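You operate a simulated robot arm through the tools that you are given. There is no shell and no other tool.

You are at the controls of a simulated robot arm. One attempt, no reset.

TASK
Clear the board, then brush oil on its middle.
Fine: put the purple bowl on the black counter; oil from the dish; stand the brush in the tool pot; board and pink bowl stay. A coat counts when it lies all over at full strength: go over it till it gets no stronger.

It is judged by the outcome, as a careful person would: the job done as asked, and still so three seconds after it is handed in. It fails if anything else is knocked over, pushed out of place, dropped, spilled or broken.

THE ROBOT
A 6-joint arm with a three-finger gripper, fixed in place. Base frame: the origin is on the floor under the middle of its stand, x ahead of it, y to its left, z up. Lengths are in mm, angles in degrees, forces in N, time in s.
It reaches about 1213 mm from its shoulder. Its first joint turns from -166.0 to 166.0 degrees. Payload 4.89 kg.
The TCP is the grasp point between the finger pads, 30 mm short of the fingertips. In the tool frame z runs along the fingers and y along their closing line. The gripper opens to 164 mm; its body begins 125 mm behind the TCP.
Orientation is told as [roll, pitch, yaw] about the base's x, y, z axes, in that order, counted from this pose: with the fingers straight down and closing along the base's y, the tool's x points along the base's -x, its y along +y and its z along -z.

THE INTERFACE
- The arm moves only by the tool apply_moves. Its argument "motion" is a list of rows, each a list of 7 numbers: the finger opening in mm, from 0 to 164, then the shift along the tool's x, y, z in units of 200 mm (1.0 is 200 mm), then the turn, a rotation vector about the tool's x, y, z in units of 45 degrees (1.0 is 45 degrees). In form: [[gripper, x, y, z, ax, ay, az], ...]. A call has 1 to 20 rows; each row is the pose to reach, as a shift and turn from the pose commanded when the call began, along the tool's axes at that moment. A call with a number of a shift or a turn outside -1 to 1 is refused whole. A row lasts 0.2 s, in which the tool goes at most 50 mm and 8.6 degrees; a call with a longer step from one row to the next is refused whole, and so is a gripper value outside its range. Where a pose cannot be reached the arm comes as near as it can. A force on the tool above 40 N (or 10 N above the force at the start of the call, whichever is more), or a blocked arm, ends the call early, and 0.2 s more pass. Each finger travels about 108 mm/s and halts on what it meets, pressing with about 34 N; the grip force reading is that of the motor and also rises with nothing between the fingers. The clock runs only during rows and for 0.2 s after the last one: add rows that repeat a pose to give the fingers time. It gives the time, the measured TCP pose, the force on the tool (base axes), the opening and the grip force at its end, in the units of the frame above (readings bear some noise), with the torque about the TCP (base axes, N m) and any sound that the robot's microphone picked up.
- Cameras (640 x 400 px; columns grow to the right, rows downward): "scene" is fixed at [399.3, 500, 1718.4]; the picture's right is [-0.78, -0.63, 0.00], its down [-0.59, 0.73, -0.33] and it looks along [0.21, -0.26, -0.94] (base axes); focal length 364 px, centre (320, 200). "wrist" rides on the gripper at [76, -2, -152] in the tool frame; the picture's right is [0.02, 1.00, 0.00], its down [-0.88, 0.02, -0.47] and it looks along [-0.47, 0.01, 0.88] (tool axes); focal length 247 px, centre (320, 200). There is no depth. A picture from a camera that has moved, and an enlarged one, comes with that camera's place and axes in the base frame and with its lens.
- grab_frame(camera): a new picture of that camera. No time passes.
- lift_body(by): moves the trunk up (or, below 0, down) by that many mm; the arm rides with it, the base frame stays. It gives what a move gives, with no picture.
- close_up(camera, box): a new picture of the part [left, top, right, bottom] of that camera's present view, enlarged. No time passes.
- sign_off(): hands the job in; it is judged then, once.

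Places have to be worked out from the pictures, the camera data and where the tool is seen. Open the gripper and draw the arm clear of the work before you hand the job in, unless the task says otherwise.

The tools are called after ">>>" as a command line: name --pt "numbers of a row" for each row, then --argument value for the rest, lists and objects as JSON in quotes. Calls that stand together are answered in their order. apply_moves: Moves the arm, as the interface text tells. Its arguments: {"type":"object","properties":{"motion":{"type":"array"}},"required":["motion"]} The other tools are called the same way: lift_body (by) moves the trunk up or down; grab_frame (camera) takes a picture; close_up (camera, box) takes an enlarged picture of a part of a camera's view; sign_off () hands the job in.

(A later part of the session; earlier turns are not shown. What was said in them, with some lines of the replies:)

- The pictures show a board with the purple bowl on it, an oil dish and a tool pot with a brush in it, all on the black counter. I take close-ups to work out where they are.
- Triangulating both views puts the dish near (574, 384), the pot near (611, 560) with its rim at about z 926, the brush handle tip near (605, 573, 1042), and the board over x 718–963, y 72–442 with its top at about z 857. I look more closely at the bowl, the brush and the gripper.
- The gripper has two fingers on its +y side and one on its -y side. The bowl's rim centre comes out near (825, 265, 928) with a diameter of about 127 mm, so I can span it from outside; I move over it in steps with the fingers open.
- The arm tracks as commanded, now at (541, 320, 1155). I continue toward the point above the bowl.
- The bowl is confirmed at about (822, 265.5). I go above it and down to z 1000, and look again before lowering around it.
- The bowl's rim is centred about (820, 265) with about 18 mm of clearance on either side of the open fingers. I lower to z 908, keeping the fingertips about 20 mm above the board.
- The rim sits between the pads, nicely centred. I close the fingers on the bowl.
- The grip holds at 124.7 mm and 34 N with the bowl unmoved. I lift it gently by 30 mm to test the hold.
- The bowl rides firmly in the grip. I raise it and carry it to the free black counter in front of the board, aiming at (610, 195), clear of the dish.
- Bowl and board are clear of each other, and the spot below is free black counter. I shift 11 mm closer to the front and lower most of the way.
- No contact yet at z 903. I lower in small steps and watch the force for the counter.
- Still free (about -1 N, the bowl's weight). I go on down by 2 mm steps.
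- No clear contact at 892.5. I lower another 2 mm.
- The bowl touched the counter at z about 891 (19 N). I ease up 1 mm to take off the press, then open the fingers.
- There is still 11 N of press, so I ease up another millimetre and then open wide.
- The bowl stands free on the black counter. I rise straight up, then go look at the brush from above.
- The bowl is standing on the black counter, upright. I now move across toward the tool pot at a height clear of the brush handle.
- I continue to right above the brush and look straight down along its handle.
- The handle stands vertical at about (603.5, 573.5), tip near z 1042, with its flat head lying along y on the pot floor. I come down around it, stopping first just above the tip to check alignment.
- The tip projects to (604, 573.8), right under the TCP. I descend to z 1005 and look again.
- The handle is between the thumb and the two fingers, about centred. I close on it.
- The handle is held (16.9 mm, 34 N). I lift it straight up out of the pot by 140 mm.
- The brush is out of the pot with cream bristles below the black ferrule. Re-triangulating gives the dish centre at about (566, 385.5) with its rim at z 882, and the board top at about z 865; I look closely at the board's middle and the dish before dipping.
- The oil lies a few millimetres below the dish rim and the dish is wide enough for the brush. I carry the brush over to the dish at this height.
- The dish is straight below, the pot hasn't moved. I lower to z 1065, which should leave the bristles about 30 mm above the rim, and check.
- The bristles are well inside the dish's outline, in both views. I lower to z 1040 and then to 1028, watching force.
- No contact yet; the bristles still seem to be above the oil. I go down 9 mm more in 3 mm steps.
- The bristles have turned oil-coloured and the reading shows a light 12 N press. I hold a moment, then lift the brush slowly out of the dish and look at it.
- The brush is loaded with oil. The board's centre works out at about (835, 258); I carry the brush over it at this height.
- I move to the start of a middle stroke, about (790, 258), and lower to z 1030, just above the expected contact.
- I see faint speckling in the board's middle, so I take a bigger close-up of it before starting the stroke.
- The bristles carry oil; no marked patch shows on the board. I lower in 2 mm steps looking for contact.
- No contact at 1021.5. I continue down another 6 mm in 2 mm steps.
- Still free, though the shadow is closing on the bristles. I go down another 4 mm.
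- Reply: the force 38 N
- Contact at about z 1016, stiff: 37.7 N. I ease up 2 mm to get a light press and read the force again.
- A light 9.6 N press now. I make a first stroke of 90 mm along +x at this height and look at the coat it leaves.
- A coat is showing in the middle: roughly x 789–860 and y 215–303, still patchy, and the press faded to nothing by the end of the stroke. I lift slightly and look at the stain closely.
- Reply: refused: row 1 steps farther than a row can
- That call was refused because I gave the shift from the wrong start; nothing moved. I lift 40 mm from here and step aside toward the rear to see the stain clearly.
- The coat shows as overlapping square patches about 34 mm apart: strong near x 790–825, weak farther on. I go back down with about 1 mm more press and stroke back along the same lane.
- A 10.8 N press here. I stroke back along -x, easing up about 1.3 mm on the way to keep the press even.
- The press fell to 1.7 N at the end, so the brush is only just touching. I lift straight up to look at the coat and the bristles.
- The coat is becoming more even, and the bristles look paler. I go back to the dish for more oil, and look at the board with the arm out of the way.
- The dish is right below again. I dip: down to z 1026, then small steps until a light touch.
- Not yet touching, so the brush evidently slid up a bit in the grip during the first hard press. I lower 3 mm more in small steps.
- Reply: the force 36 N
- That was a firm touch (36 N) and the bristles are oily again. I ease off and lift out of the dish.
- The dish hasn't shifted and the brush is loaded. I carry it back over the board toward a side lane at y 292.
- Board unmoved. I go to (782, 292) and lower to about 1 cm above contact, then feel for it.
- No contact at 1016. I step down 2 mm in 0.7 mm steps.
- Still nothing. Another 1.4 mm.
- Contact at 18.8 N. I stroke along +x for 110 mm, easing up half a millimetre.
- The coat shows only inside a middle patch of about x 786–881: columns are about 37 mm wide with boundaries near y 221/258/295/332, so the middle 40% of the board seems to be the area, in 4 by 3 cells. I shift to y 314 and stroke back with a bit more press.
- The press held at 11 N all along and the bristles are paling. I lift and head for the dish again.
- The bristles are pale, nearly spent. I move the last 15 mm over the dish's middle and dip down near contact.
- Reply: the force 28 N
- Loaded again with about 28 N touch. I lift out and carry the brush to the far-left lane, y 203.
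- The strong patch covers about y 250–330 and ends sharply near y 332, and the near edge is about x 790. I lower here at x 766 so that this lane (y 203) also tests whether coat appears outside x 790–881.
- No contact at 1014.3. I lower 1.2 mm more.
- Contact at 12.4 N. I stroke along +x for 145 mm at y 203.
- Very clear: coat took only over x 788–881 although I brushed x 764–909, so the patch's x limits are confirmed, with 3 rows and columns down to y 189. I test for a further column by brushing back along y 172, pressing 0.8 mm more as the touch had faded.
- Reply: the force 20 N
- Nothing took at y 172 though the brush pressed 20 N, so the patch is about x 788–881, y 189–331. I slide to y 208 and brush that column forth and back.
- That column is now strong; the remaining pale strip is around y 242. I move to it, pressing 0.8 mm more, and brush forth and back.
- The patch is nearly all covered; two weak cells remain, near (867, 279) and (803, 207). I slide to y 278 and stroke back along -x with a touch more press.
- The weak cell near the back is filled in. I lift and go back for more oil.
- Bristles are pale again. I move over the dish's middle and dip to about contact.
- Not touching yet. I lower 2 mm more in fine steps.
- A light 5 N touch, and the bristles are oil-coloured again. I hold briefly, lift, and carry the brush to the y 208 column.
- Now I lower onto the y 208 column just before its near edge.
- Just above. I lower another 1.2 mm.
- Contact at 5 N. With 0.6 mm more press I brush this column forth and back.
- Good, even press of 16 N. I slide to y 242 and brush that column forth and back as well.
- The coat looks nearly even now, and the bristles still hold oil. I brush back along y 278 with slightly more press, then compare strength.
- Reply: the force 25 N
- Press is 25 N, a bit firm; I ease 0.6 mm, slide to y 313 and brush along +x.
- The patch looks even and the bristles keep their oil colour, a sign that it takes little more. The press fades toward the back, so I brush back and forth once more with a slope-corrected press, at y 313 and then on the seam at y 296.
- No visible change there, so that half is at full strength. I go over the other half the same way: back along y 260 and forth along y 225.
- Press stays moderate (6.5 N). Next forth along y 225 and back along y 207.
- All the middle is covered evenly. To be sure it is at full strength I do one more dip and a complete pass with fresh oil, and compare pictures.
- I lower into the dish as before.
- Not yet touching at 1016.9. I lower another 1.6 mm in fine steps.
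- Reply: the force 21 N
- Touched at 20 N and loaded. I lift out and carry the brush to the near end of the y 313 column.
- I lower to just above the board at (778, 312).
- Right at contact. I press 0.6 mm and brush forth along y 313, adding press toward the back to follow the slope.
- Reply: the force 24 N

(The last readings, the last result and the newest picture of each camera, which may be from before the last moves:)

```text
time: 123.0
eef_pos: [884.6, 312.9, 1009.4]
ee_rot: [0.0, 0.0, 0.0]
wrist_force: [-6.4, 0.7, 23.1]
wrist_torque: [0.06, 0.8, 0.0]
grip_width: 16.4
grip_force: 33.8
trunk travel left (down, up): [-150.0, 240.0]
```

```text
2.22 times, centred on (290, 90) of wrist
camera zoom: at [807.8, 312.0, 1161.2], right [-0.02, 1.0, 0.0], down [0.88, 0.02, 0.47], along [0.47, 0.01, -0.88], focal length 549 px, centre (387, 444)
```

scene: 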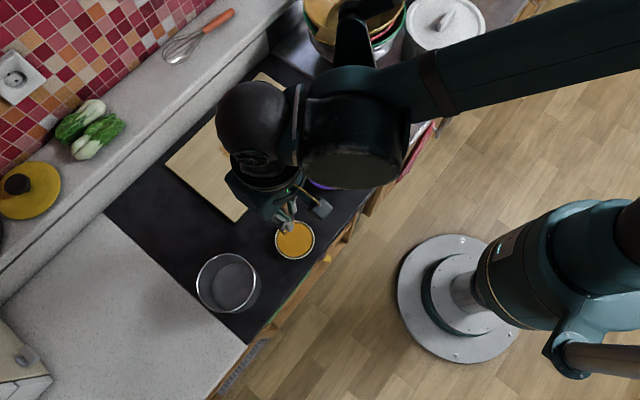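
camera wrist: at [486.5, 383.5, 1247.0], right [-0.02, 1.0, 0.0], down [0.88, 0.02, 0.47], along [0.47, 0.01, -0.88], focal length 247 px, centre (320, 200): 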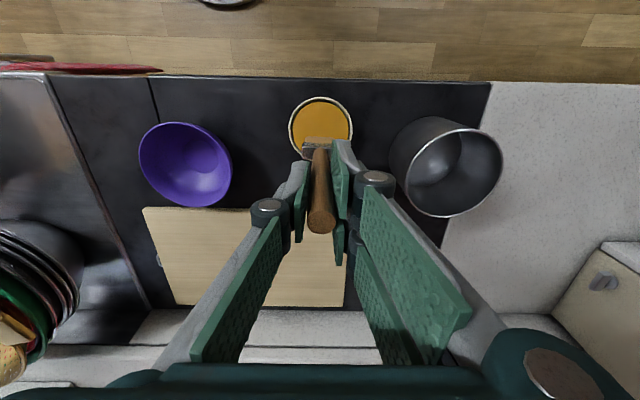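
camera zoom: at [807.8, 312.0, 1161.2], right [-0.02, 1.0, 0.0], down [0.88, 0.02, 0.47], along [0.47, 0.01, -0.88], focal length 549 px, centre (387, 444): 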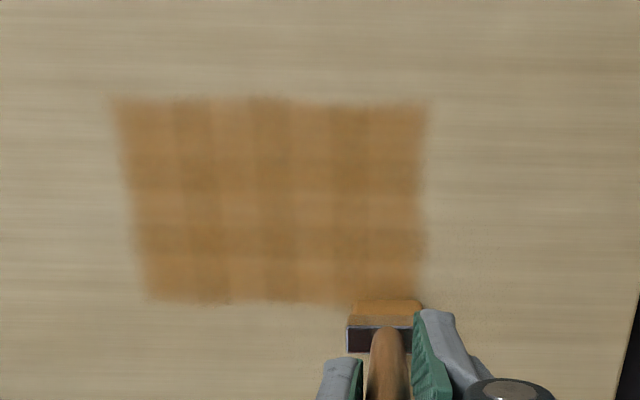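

No visible gain in that column compared with the others, so it is saturated. I go on with the other columns, easing the press: back along y 278.

>>> apply_moves --pt "0 0 -0.09 -0.003 0 0 0" --pt "0 0 -0.175 -0.003 0 0 0" --pt "0 0.06 -0.175 -0.0036 0 0 0" --pt "0 0.12 -0.175 -0.0043 0 0 0" --pt "0 0.18 -0.175 -0.005 0 0 0" --pt "0 0.24 -0.175 -0.0056 0 0 0" --pt "0 0.3 -0.175 -0.006 0 0 0" --pt "0 0.36 -0.175 -0.0064 0 0 0" --pt "0 0.42 -0.175 -0.0067 0 0 0" --pt "0 0.48 -0.175 -0.007 0 0 0" --pt "0 0.54 -0.175 -0.007 0 0 0"

```text
time: 125.4
eef_pos: [777.7, 279.1, 1009.0]
ee_rot: [0.0, 0.0, 0.0]
wrist_force: [0.7, -0.3, -0.8]
wrist_torque: [-0.03, 0.12, 0.01]
grip_width: 16.7
grip_force: 34.1
trunk travel left (down, up): [-150.0, 240.0]
```

The touch was lost near the end, so I slide to y 242 with 1 mm more press and brush forth.

>>> apply_moves --pt "0 0 -0.09 0.001 0 0 0" --pt "0 0 -0.18 0.004 0 0 0" --pt "0 -0.06 -0.18 0.0046 0 0 0" --pt "0 -0.12 -0.18 0.0053 0 0 0" --pt "0 -0.18 -0.18 0.006 0 0 0" --pt "0 -0.24 -0.18 0.0066 0 0 0" --pt "0 -0.3 -0.18 0.0072 0 0 0" --pt "0 -0.36 -0.18 0.0078 0 0 0" --pt "0 -0.42 -0.18 0.0084 0 0 0" --pt "0 -0.48 -0.18 0.009 0 0 0" --pt "0 -0.54 -0.18 0.009 0 0 0"

>>> close_up --camera "wrist" --box '[180, 0, 460, 180]'

>>> close_up --camera "scene" --box '[200, 80, 310, 190]'

```text
time: 127.8
eef_pos: [885.2, 242.9, 1008.7]
ee_rot: [0.0, 0.0, 0.0]
wrist_force: [-5.2, -0.1, 14.5]
wrist_torque: [-0.16, 0.57, -0.05]
grip_width: 16.6
grip_force: 34.3
trunk travel left (down, up): [-150.0, 240.0]
```

```text
2.22 times, centred on (320, 90) of wrist
camera zoom: at [808.1, 241.1, 1160.8], right [-0.02, 1.0, 0.0], down [0.88, 0.02, 0.47], along [0.47, 0.01, -0.88], focal length 549 px, centre (320, 444)
```

zoom: 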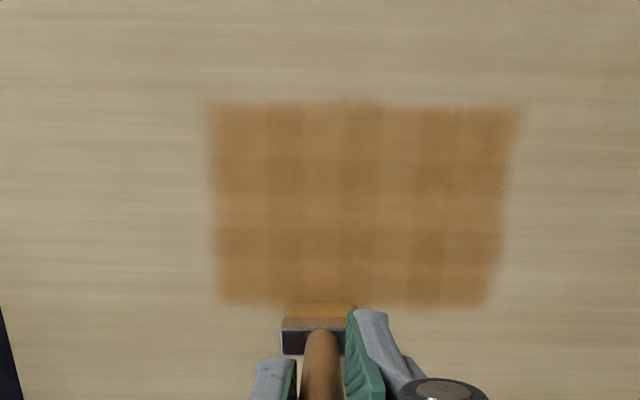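

```text
3.64 times, centred on (255, 135) of scene
camera zoom: at [399.3, 500.0, 1718.4], right [-0.78, -0.63, 0.0], down [-0.59, 0.73, -0.33], along [0.21, -0.26, -0.94], focal length 1322 px, centre (556, 436)
```

zoom: 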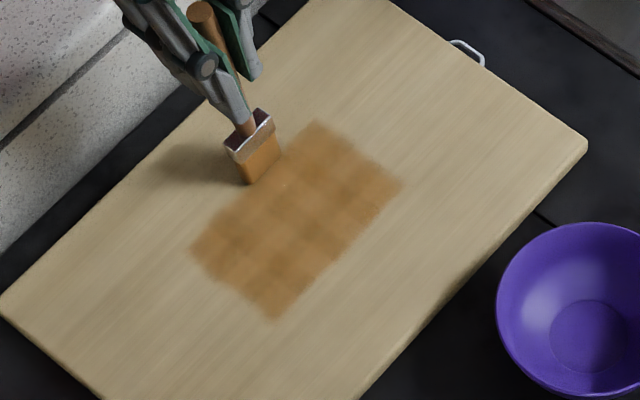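

The coat is the same tone all over and no stronger than before. One last pass back along y 207 to treat every column alike.

>>> apply_moves --pt "0 0 -0.09 0 0 0 0" --pt "0 0 -0.178 0 0 0 0" --pt "0 0.06 -0.178 -0.0004 0 0 0" --pt "0 0.12 -0.178 -0.0008 0 0 0" --pt "0 0.18 -0.178 -0.0012 0 0 0" --pt "0 0.24 -0.178 -0.0016 0 0 0" --pt "0 0.3 -0.178 -0.002 0 0 0" --pt "0 0.36 -0.178 -0.0023 0 0 0" --pt "0 0.42 -0.178 -0.0026 0 0 0" --pt "0 0.48 -0.178 -0.003 0 0 0" --pt "0 0.54 -0.178 -0.003 0 0 0"

>>> close_up --camera "scene" --box '[200, 80, 310, 190]'

```text
time: 130.2
eef_pos: [777.9, 206.9, 1008.6]
ee_rot: [-0.1, 0.0, 0.0]
wrist_force: [0.3, -0.5, -0.9]
wrist_torque: [-0.03, 0.05, 0.04]
grip_width: 16.7
grip_force: 34.1
trunk travel left (down, up): [-150.0, 240.0]
```

```text
3.64 times, centred on (255, 135) of scene
camera zoom: at [399.3, 500.0, 1718.4], right [-0.78, -0.63, 0.0], down [-0.59, 0.73, -0.33], along [0.21, -0.26, -0.94], focal length 1322 px, centre (556, 436)
```

zoom: 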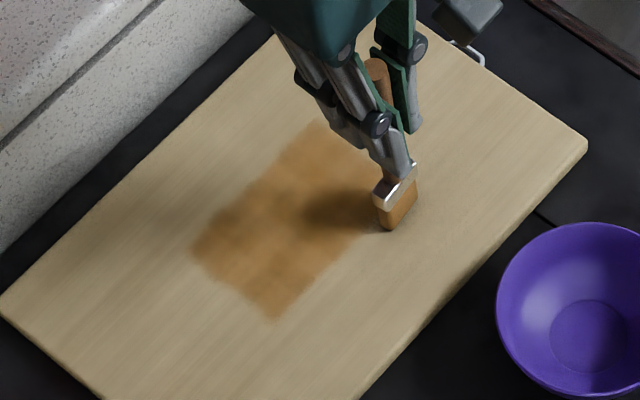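

I lift off and move back over the rear of the board to view the whole patch squarely and check its evenness.

>>> apply_moves --pt "0 0 0 -0.1 0 0 0" --pt "0 -0.05 0.03 -0.25 0 0 0" --pt "0 -0.2 0.09 -0.38 0 0 0" --pt "0 -0.35 0.16 -0.45 0 0 0" --pt "0 -0.5 0.21 -0.45 0 0 0" --pt "0 -0.65 0.255 -0.45 0 0 0" --pt "0 -0.65 0.255 -0.45 0 0 0"

>>> close_up --camera "wrist" --box '[220, 0, 420, 125]'

>>> close_up --camera "scene" --box '[210, 95, 280, 160]'

```text
time: 131.5
eef_pos: [875.4, 249.6, 1094.9]
ee_rot: [0.0, 0.1, 0.0]
wrist_force: [-0.9, -1.2, 1.3]
wrist_torque: [0.09, -0.29, 0.0]
grip_width: 16.6
grip_force: 34.0
trunk travel left (down, up): [-150.0, 240.0]
stopped in row 6: the force on the tool passed its limit at 61 N (the readings are from after the stop); the commanded pose is now the measured one
```

```text
3.20 times, centred on (320, 62) of wrist
camera zoom: at [798.5, 247.0, 1248.0], right [-0.02, 1.0, 0.0], down [0.88, 0.02, 0.47], along [0.47, 0.01, -0.88], focal length 790 px, centre (320, 640)
```

zoom: 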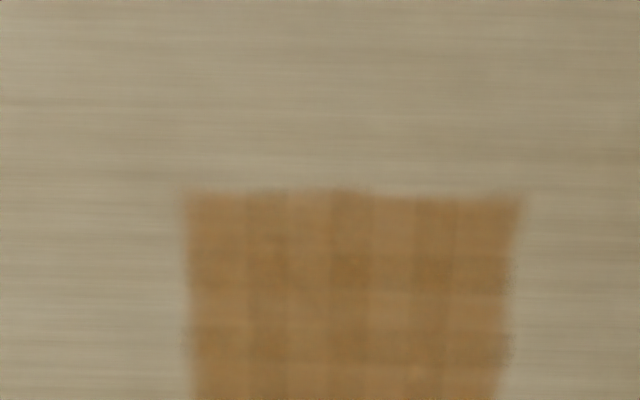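

```text
6.15 times, centred on (245, 128) of scene
camera zoom: at [399.3, 500.0, 1718.4], right [-0.78, -0.63, 0.0], down [-0.59, 0.73, -0.33], along [0.21, -0.26, -0.94], focal length 2238 px, centre (782, 646)
```

zoom: 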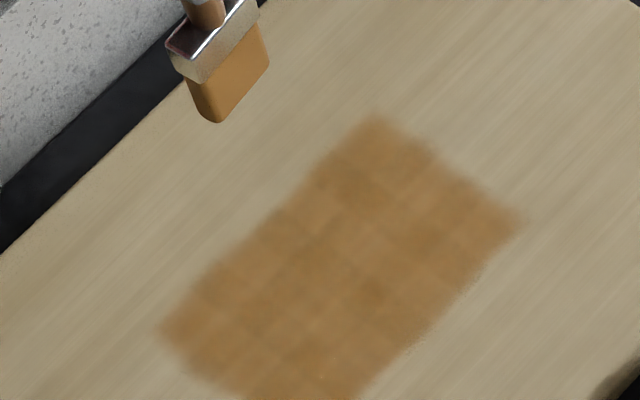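

The call stopped on a 61 N spike at (875, 250, 1095), though nothing should be there; the patch itself looks even. I look all around before moving further.

>>> grab_frame --camera "scene"

>>> grab_frame --camera "wrist"

```text
taken
```

scene: 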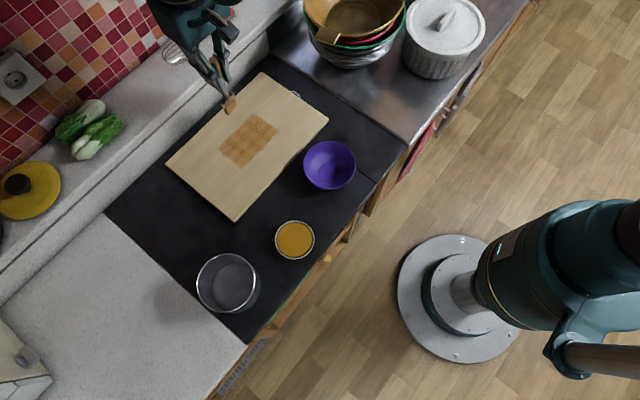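

```text
taken
camera wrist: at [798.5, 247.0, 1248.0], right [-0.02, 1.0, 0.0], down [0.88, 0.02, 0.47], along [0.47, 0.01, -0.88], focal length 247 px, centre (320, 200)
```

wrist: 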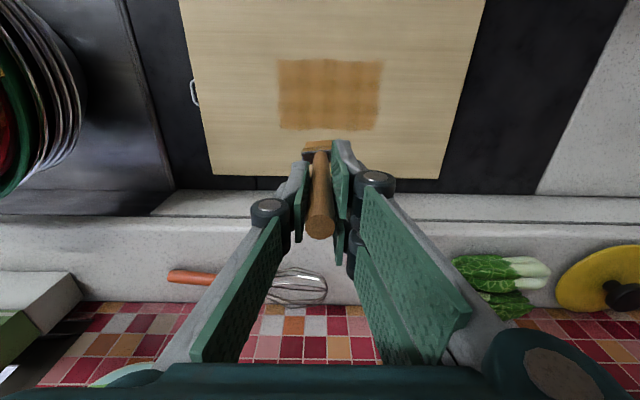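

Nothing in view looks touched or moved; most likely the hand met something overhead near the wall when moving past x 880 at this height. The patch looks even all over, so I draw back toward me first, then rise and head for the tool pot.

>>> apply_moves --pt "0 0.05 0 0 0 0 0" --pt "0 0.15 0 0 0 0 0" --pt "0 0.28 0.06 0 0 0 0" --pt "0 0.4 0.17 -0.02 0 0 0" --pt "0 0.52 0.3 -0.06 0 0 0" --pt "0 0.64 0.44 -0.11 0 0 0" --pt "0 0.76 0.58 -0.16 0 0 0" --pt "0 0.86 0.72 -0.21 0 0 0" --pt "0 0.95 0.86 -0.24 0 0 0" --pt "0 1.0 0.96 -0.25 0 0 0"

>>> grab_frame --camera "wrist"

>>> grab_frame --camera "scene"

```text
time: 133.7
eef_pos: [677.4, 439.1, 1144.0]
ee_rot: [0.0, 0.0, -0.2]
wrist_force: [-0.2, -0.8, -0.8]
wrist_torque: [0.1, 0.05, -0.04]
grip_width: 16.7
grip_force: 34.3
trunk travel left (down, up): [-150.0, 240.0]
```

```text
taken
camera wrist: at [599.9, 438.8, 1298.0], right [-0.02, 1.0, 0.0], down [0.88, 0.02, 0.47], along [0.47, 0.01, -0.88], focal length 247 px, centre (320, 200)
```

wrist: 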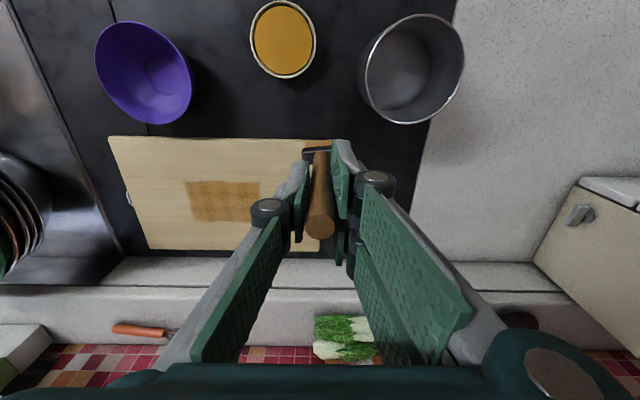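

```text
taken
```

scene: 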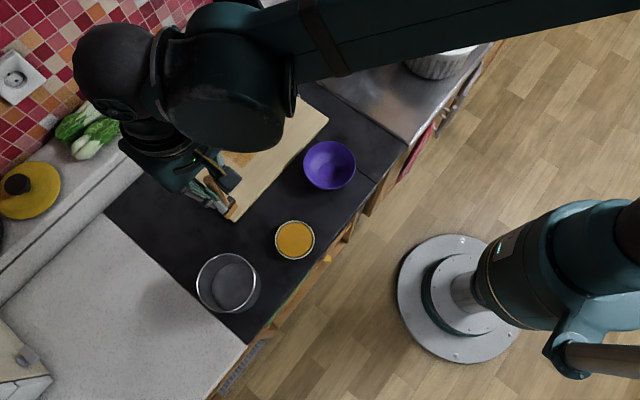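

All still in place. I go on to above the pot at (604, 573).

>>> apply_moves --pt "0 0.08 0.14 0 0 0 0" --pt "0 0.17 0.31 0 0 0 0" --pt "0 0.26 0.48 0 0 0 0" --pt "0 0.34 0.62 0 0 0 0" --pt "0 0.3675 0.67 0 0 0 0"

>>> grab_frame --camera "wrist"

>>> close_up --camera "wrist" --box '[240, 60, 400, 200]'

```text
time: 134.9
eef_pos: [604.8, 576.0, 1144.2]
ee_rot: [0.0, 0.1, 0.0]
wrist_force: [0.6, 0.5, 0.3]
wrist_torque: [-0.02, -0.02, -0.02]
grip_width: 16.6
grip_force: 33.9
trunk travel left (down, up): [-150.0, 240.0]
```

```text
taken
camera wrist: at [528.1, 574.1, 1297.4], right [-0.02, 1.0, 0.0], down [0.88, 0.02, 0.47], along [0.47, 0.01, -0.88], focal length 247 px, centre (320, 200)
```

wrist: 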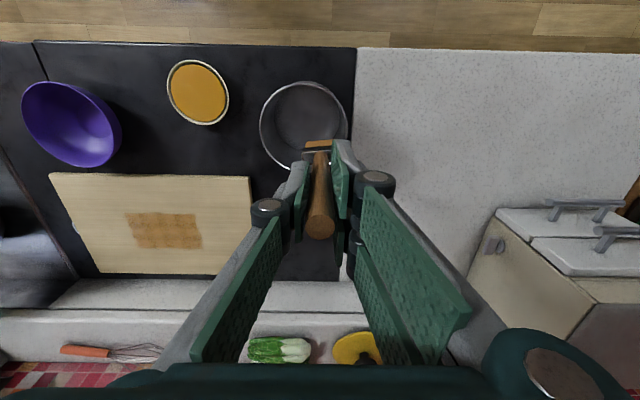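

```text
2.86 times, centred on (320, 130) of wrist
camera zoom: at [528.1, 574.1, 1297.4], right [-0.02, 1.0, 0.0], down [0.88, 0.02, 0.47], along [0.47, 0.01, -0.88], focal length 706 px, centre (320, 400)
```

zoom: 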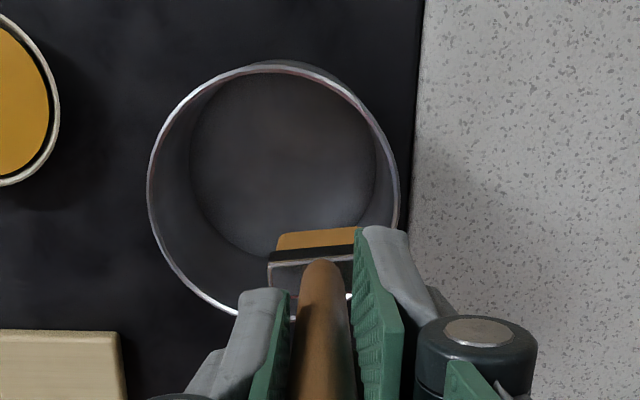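

The pot is where it was and the brush hangs almost upright over it. I lower it in, stopping just above the expected floor contact (about z 1000).

>>> apply_moves --pt "0 0.004 -0.008 0.1 0 0 0" --pt "0 0.004 -0.008 0.25 0 0 0" --pt "0 0.004 -0.008 0.4 0 0 0" --pt "0 0.004 -0.008 0.53 0 0 0" --pt "0 0.004 -0.008 0.62 0 0 0" --pt "0 0.004 -0.008 0.67 0 0 0" --pt "0 0.004 -0.008 0.695 0 0 0"

>>> close_up --camera "wrist" --box '[220, 60, 420, 240]'

```text
time: 136.5
eef_pos: [603.2, 574.2, 1006.2]
ee_rot: [0.1, -0.1, 0.0]
wrist_force: [0.8, 0.1, -0.3]
wrist_torque: [0.03, 0.0, 0.01]
grip_width: 16.6
grip_force: 33.8
trunk travel left (down, up): [-150.0, 240.0]
```

```text
2.22 times, centred on (320, 150) of wrist
camera zoom: at [526.5, 572.2, 1158.3], right [-0.02, 1.0, 0.0], down [0.88, 0.02, 0.47], along [0.47, 0.01, -0.88], focal length 549 px, centre (320, 311)
```

zoom: 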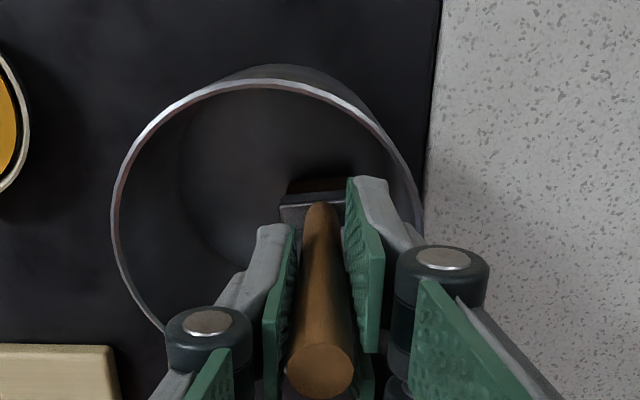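

The brush head is inside the pot, clear of the wall. I lower in small steps to find the floor.

>>> apply_moves --pt "0 0 0 0.01 0 0 0" --pt "0 0 0 0.018 0 0 0" --pt "0 0 0 0.024 0 0 0"

```text
time: 137.3
eef_pos: [603.7, 572.9, 1001.0]
ee_rot: [0.0, 0.0, 0.0]
wrist_force: [0.1, 0.8, -0.7]
wrist_torque: [-0.07, -0.03, 0.0]
grip_width: 16.7
grip_force: 33.8
trunk travel left (down, up): [-150.0, 240.0]
```

>>> apply_moves --pt "0 0 0 0.005 0 0 0" --pt "0 0 0 0.01 0 0 0"

```text
time: 137.9
eef_pos: [602.6, 572.1, 999.1]
ee_rot: [0.0, 0.1, 0.0]
wrist_force: [0.2, 0.7, 1.0]
wrist_torque: [0.01, -0.01, -0.01]
grip_width: 16.8
grip_force: 34.0
trunk travel left (down, up): [-150.0, 240.0]
```

Not clearly touching at 999 (1 N). I lower another 1.4 mm.

>>> apply_moves --pt "0 0 0 0.004 0 0 0" --pt "0 0 0 0.007 0 0 0"

```text
time: 138.5
eef_pos: [602.4, 572.5, 998.5]
ee_rot: [0.0, 0.0, 0.0]
wrist_force: [0.9, 1.9, 16.3]
wrist_torque: [0.14, -0.1, -0.01]
grip_width: 16.5
grip_force: 33.9
trunk travel left (down, up): [-150.0, 240.0]
```

Floor contact at 16 N. I ease the press off and open the fingers slowly, so the brush can settle gently.

>>> apply_moves --pt "0 0 0 -0.003 0 0 0" --pt "14 0 0 -0.003 0 0 0" --pt "18 0 0 -0.003 0 0 0" --pt "20 0 0 -0.003 0 0 0" --pt "22 0 0 -0.003 0 0 0" --pt "24 0 0 -0.003 0 0 0" --pt "24 0 0 -0.003 0 0 0"

>>> close_up --camera "wrist" --box '[220, 60, 420, 240]'

```text
time: 140.1
eef_pos: [603.2, 572.5, 998.4]
ee_rot: [0.0, 0.0, 0.0]
wrist_force: [0.0, 0.4, -0.2]
wrist_torque: [-0.03, 0.0, -0.01]
grip_width: 23.7
grip_force: 0.1
trunk travel left (down, up): [-150.0, 240.0]
```

```text
2.22 times, centred on (320, 150) of wrist
camera zoom: at [526.1, 571.7, 1151.2], right [-0.02, 1.0, 0.0], down [0.88, 0.02, 0.47], along [0.47, 0.01, -0.88], focal length 549 px, centre (320, 311)
```

zoom: 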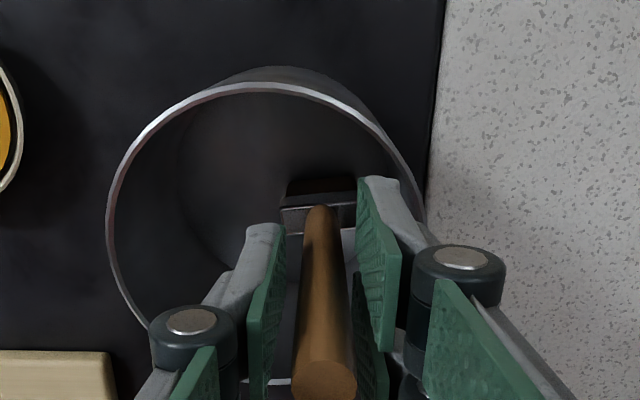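

The brush stands by itself between the slightly opened pads. I open more and wait to see that it stays.

>>> apply_moves --pt "30 0 0 0 0 0 0" --pt "40 0 0 0 0 0 0" --pt "50 0 0 0 0 0 0" --pt "60 0 0 0 0 0 0" --pt "60 0 0 0 0 0 0" --pt "60 0 0 0 0 0 0"

>>> close_up --camera "wrist" --box '[220, 60, 420, 240]'

```text
time: 141.5
eef_pos: [603.0, 573.0, 998.3]
ee_rot: [0.0, 0.0, 0.0]
wrist_force: [0.3, 0.1, 0.3]
wrist_torque: [0.01, -0.01, 0.01]
grip_width: 60.1
grip_force: 0.0
trunk travel left (down, up): [-150.0, 240.0]
```

```text
2.22 times, centred on (320, 150) of wrist
camera zoom: at [526.1, 571.7, 1151.2], right [-0.02, 1.0, 0.0], down [0.88, 0.02, 0.47], along [0.47, 0.01, -0.88], focal length 549 px, centre (320, 311)
```

zoom: 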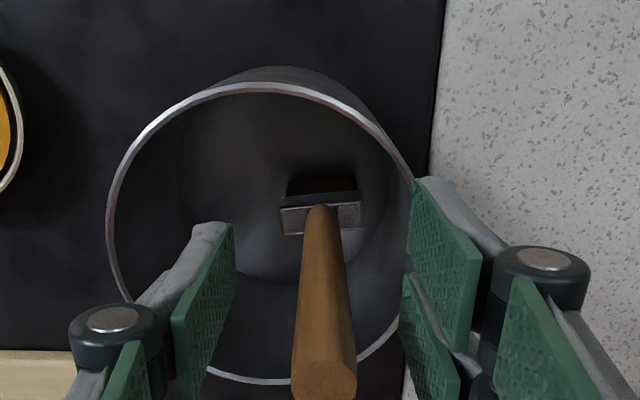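

The brush stands upright in the pot on its own. I open wider and rise straight up, clear of the handle.

>>> apply_moves --pt "80 0 0 0 0 0 0" --pt "100 0 0 -0.02 0 0 0" --pt "100 0 0 -0.1 0 0 0" --pt "100 0 0 -0.22 0 0 0" --pt "100 0 0 -0.36 0 0 0" --pt "100 0 0 -0.5 0 0 0" --pt "100 0 0 -0.65 0 0 0" --pt "100 0 0 -0.8 0 0 0" --pt "100 0 0 -0.95 0 0 0"

>>> grab_frame --camera "wrist"

>>> grab_frame --camera "scene"

```text
time: 143.5
eef_pos: [601.2, 573.5, 1187.6]
ee_rot: [0.0, 0.0, 0.0]
wrist_force: [0.4, 0.6, 0.1]
wrist_torque: [-0.08, 0.09, -0.01]
grip_width: 100.2
grip_force: 0.1
trunk travel left (down, up): [-150.0, 240.0]
```

```text
taken
camera wrist: at [525.4, 571.6, 1339.9], right [-0.02, 1.0, 0.0], down [0.88, 0.02, 0.47], along [0.47, 0.01, -0.88], focal length 247 px, centre (320, 200)
```

wrist: 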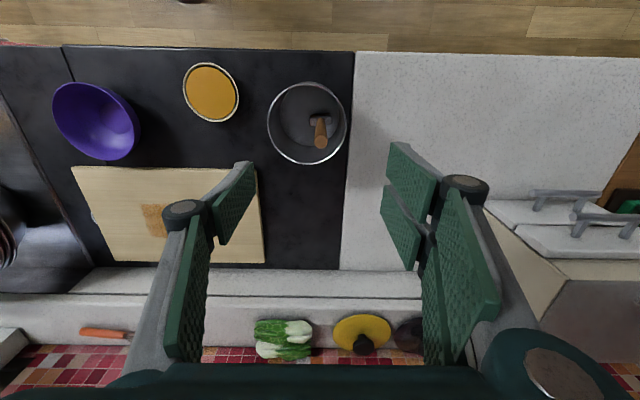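

```text
taken
```

scene: 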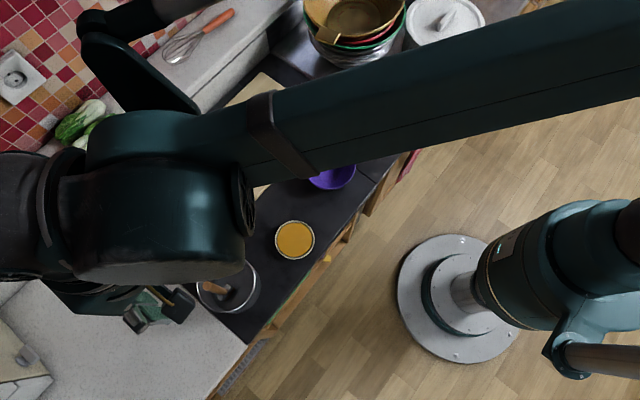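

Brush stands in the pot, everything in place. I withdraw toward the starting pose to get a clear look at the whole scene.

>>> apply_moves --pt "110 0.16 -0.1 -0.02 0 0 0" --pt "120 0.32 -0.2 -0.04 0 0 0" --pt "130 0.48 -0.31 -0.06 0 0 0" --pt "140 0.64 -0.42 -0.08 0 0 0" --pt "150 0.8 -0.53 -0.1 0 0 0" --pt "164 0.93 -0.63 -0.12 0 0 0"

>>> apply_moves --pt "164 0.1 -0.13 0 0 0 0" --pt "164 0.22 -0.27 0 0 0 0" --pt "164 0.34 -0.41 0 0 0 0" --pt "164 0.38 -0.44 0 0 0 0"

>>> grab_frame --camera "scene"

>>> close_up --camera "scene" --box '[160, 60, 340, 220]'

>>> close_up --camera "scene" --box '[170, 200, 350, 350]'

>>> grab_frame --camera "wrist"

```text
time: 144.9
eef_pos: [416.8, 444.6, 1213.3]
ee_rot: [0.0, 0.1, 0.1]
wrist_force: [0.7, 1.0, 0.0]
wrist_torque: [-0.17, 0.19, 0.01]
grip_width: 164.0
grip_force: 0.0
trunk travel left (down, up): [-150.0, 240.0]
```

```text
time: 145.9
eef_pos: [341.5, 358.8, 1215.2]
ee_rot: [-0.1, 0.0, -0.1]
wrist_force: [-0.8, 0.2, -0.7]
wrist_torque: [0.0, -0.01, 0.01]
grip_width: 164.0
grip_force: 0.2
trunk travel left (down, up): [-150.0, 240.0]
```

```text
taken
```

scene: 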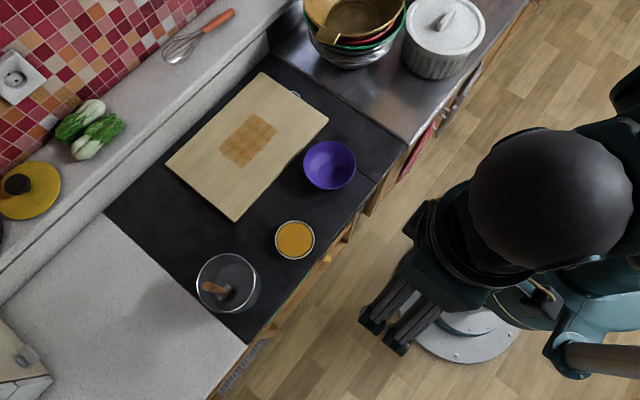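

```text
2.50 times, centred on (250, 140) of scene
camera zoom: at [399.3, 500.0, 1718.4], right [-0.78, -0.63, 0.0], down [-0.59, 0.73, -0.33], along [0.21, -0.26, -0.94], focal length 909 px, centre (495, 350)
```

zoom: 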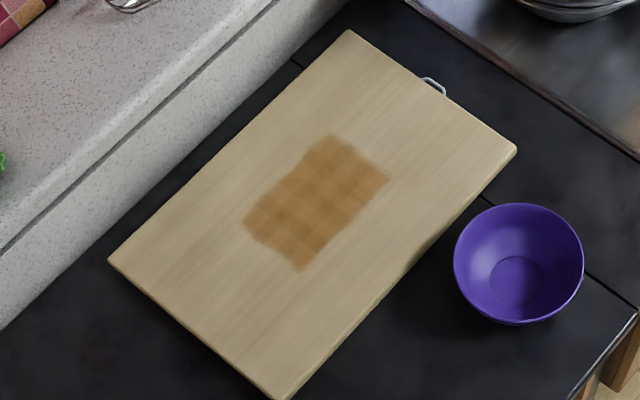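

```text
2.67 times, centred on (260, 275) of scene
camera zoom: at [399.3, 500.0, 1718.4], right [-0.78, -0.63, 0.0], down [-0.59, 0.73, -0.33], along [0.21, -0.26, -0.94], focal length 970 px, centre (480, 0)
```

zoom: 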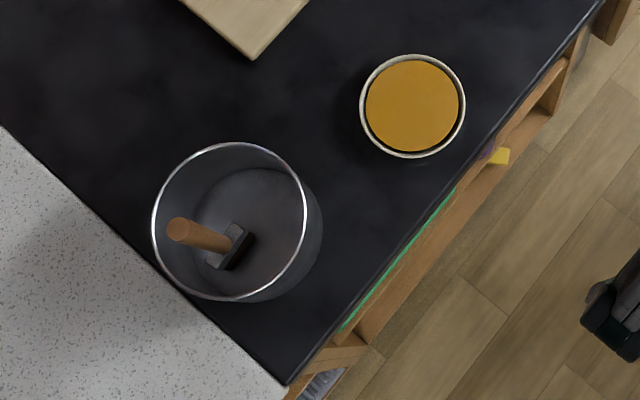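

```text
taken
camera wrist: at [264.0, 356.7, 1366.5], right [-0.02, 1.0, 0.0], down [0.88, 0.02, 0.47], along [0.47, 0.01, -0.88], focal length 247 px, centre (320, 200)
```

wrist: 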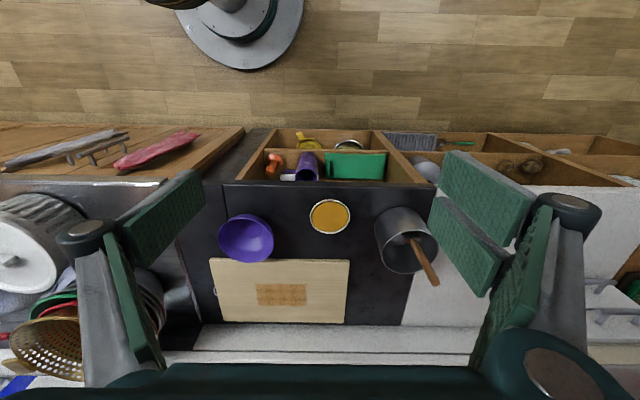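

Board, dish, pot and the rest sit at exactly the same picture positions as at the start, and the brush stands in the pot. I take one last close look at the coat for weak spots.

>>> close_up --camera "scene" --box '[212, 105, 284, 172]'

>>> close_up --camera "wrist" --box '[240, 270, 325, 320]'

```text
5.97 times, centred on (248, 138) of scene
camera zoom: at [399.3, 500.0, 1718.4], right [-0.78, -0.63, 0.0], down [-0.59, 0.73, -0.33], along [0.21, -0.26, -0.94], focal length 2171 px, centre (750, 567)
```

zoom: 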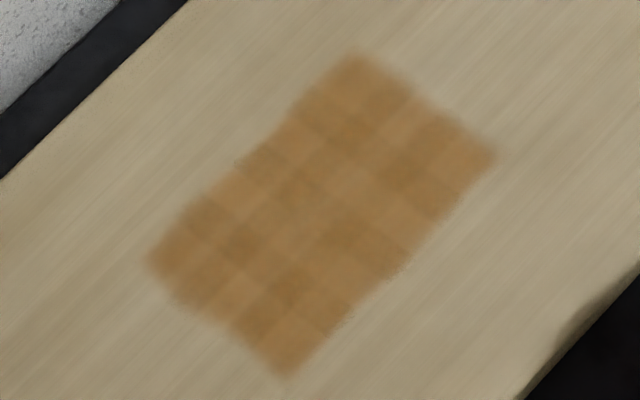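

```text
7.53 times, centred on (282, 295) of wrist
camera zoom: at [264.0, 356.7, 1366.5], right [-0.02, 1.0, 0.0], down [0.88, 0.02, 0.47], along [0.47, 0.01, -0.88], focal length 1860 px, centre (602, -515)
```

zoom: 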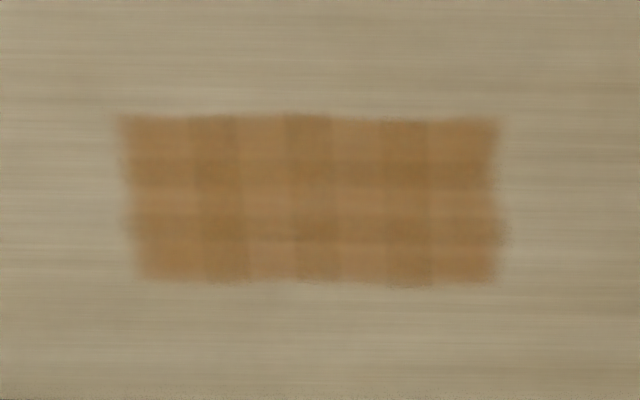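

All twelve cells have the same full tone, with no weak spots. The bowl rests on the black counter, the brush stands in its pot, the gripper is open and the arm is clear, so I hand the job in.

>>> sign_off

```text
The job is handed in.
```

The board is cleared, its middle is oiled and I've handed the job in. I haven't seen how it was judged.

- **Purple bowl:** it stands upright on the black counter in front of the board.
- **Oil:** the coat covers a patch about 92 by 142 mm in the middle of the board. Oil took only inside that patch when I brushed past its front and back edges and one side; I didn't test the dish-side edge. A last pass with fresh oil made it no darker, so I take it to be at full strength.
- **Brush:** it stands upright in the tool pot by itself.
- **Everything else:** the board, dish and pot look where they were at the start. I never made out a separate pink bowl. I took it to be the red one in the stack by the colander, which I didn't touch.

Once, near the back of the board, a move stopped on a 61 N force spike with nothing visible in the way. I drew back at once. The final pictures show nothing moved or knocked over, but I don't know what caused it.
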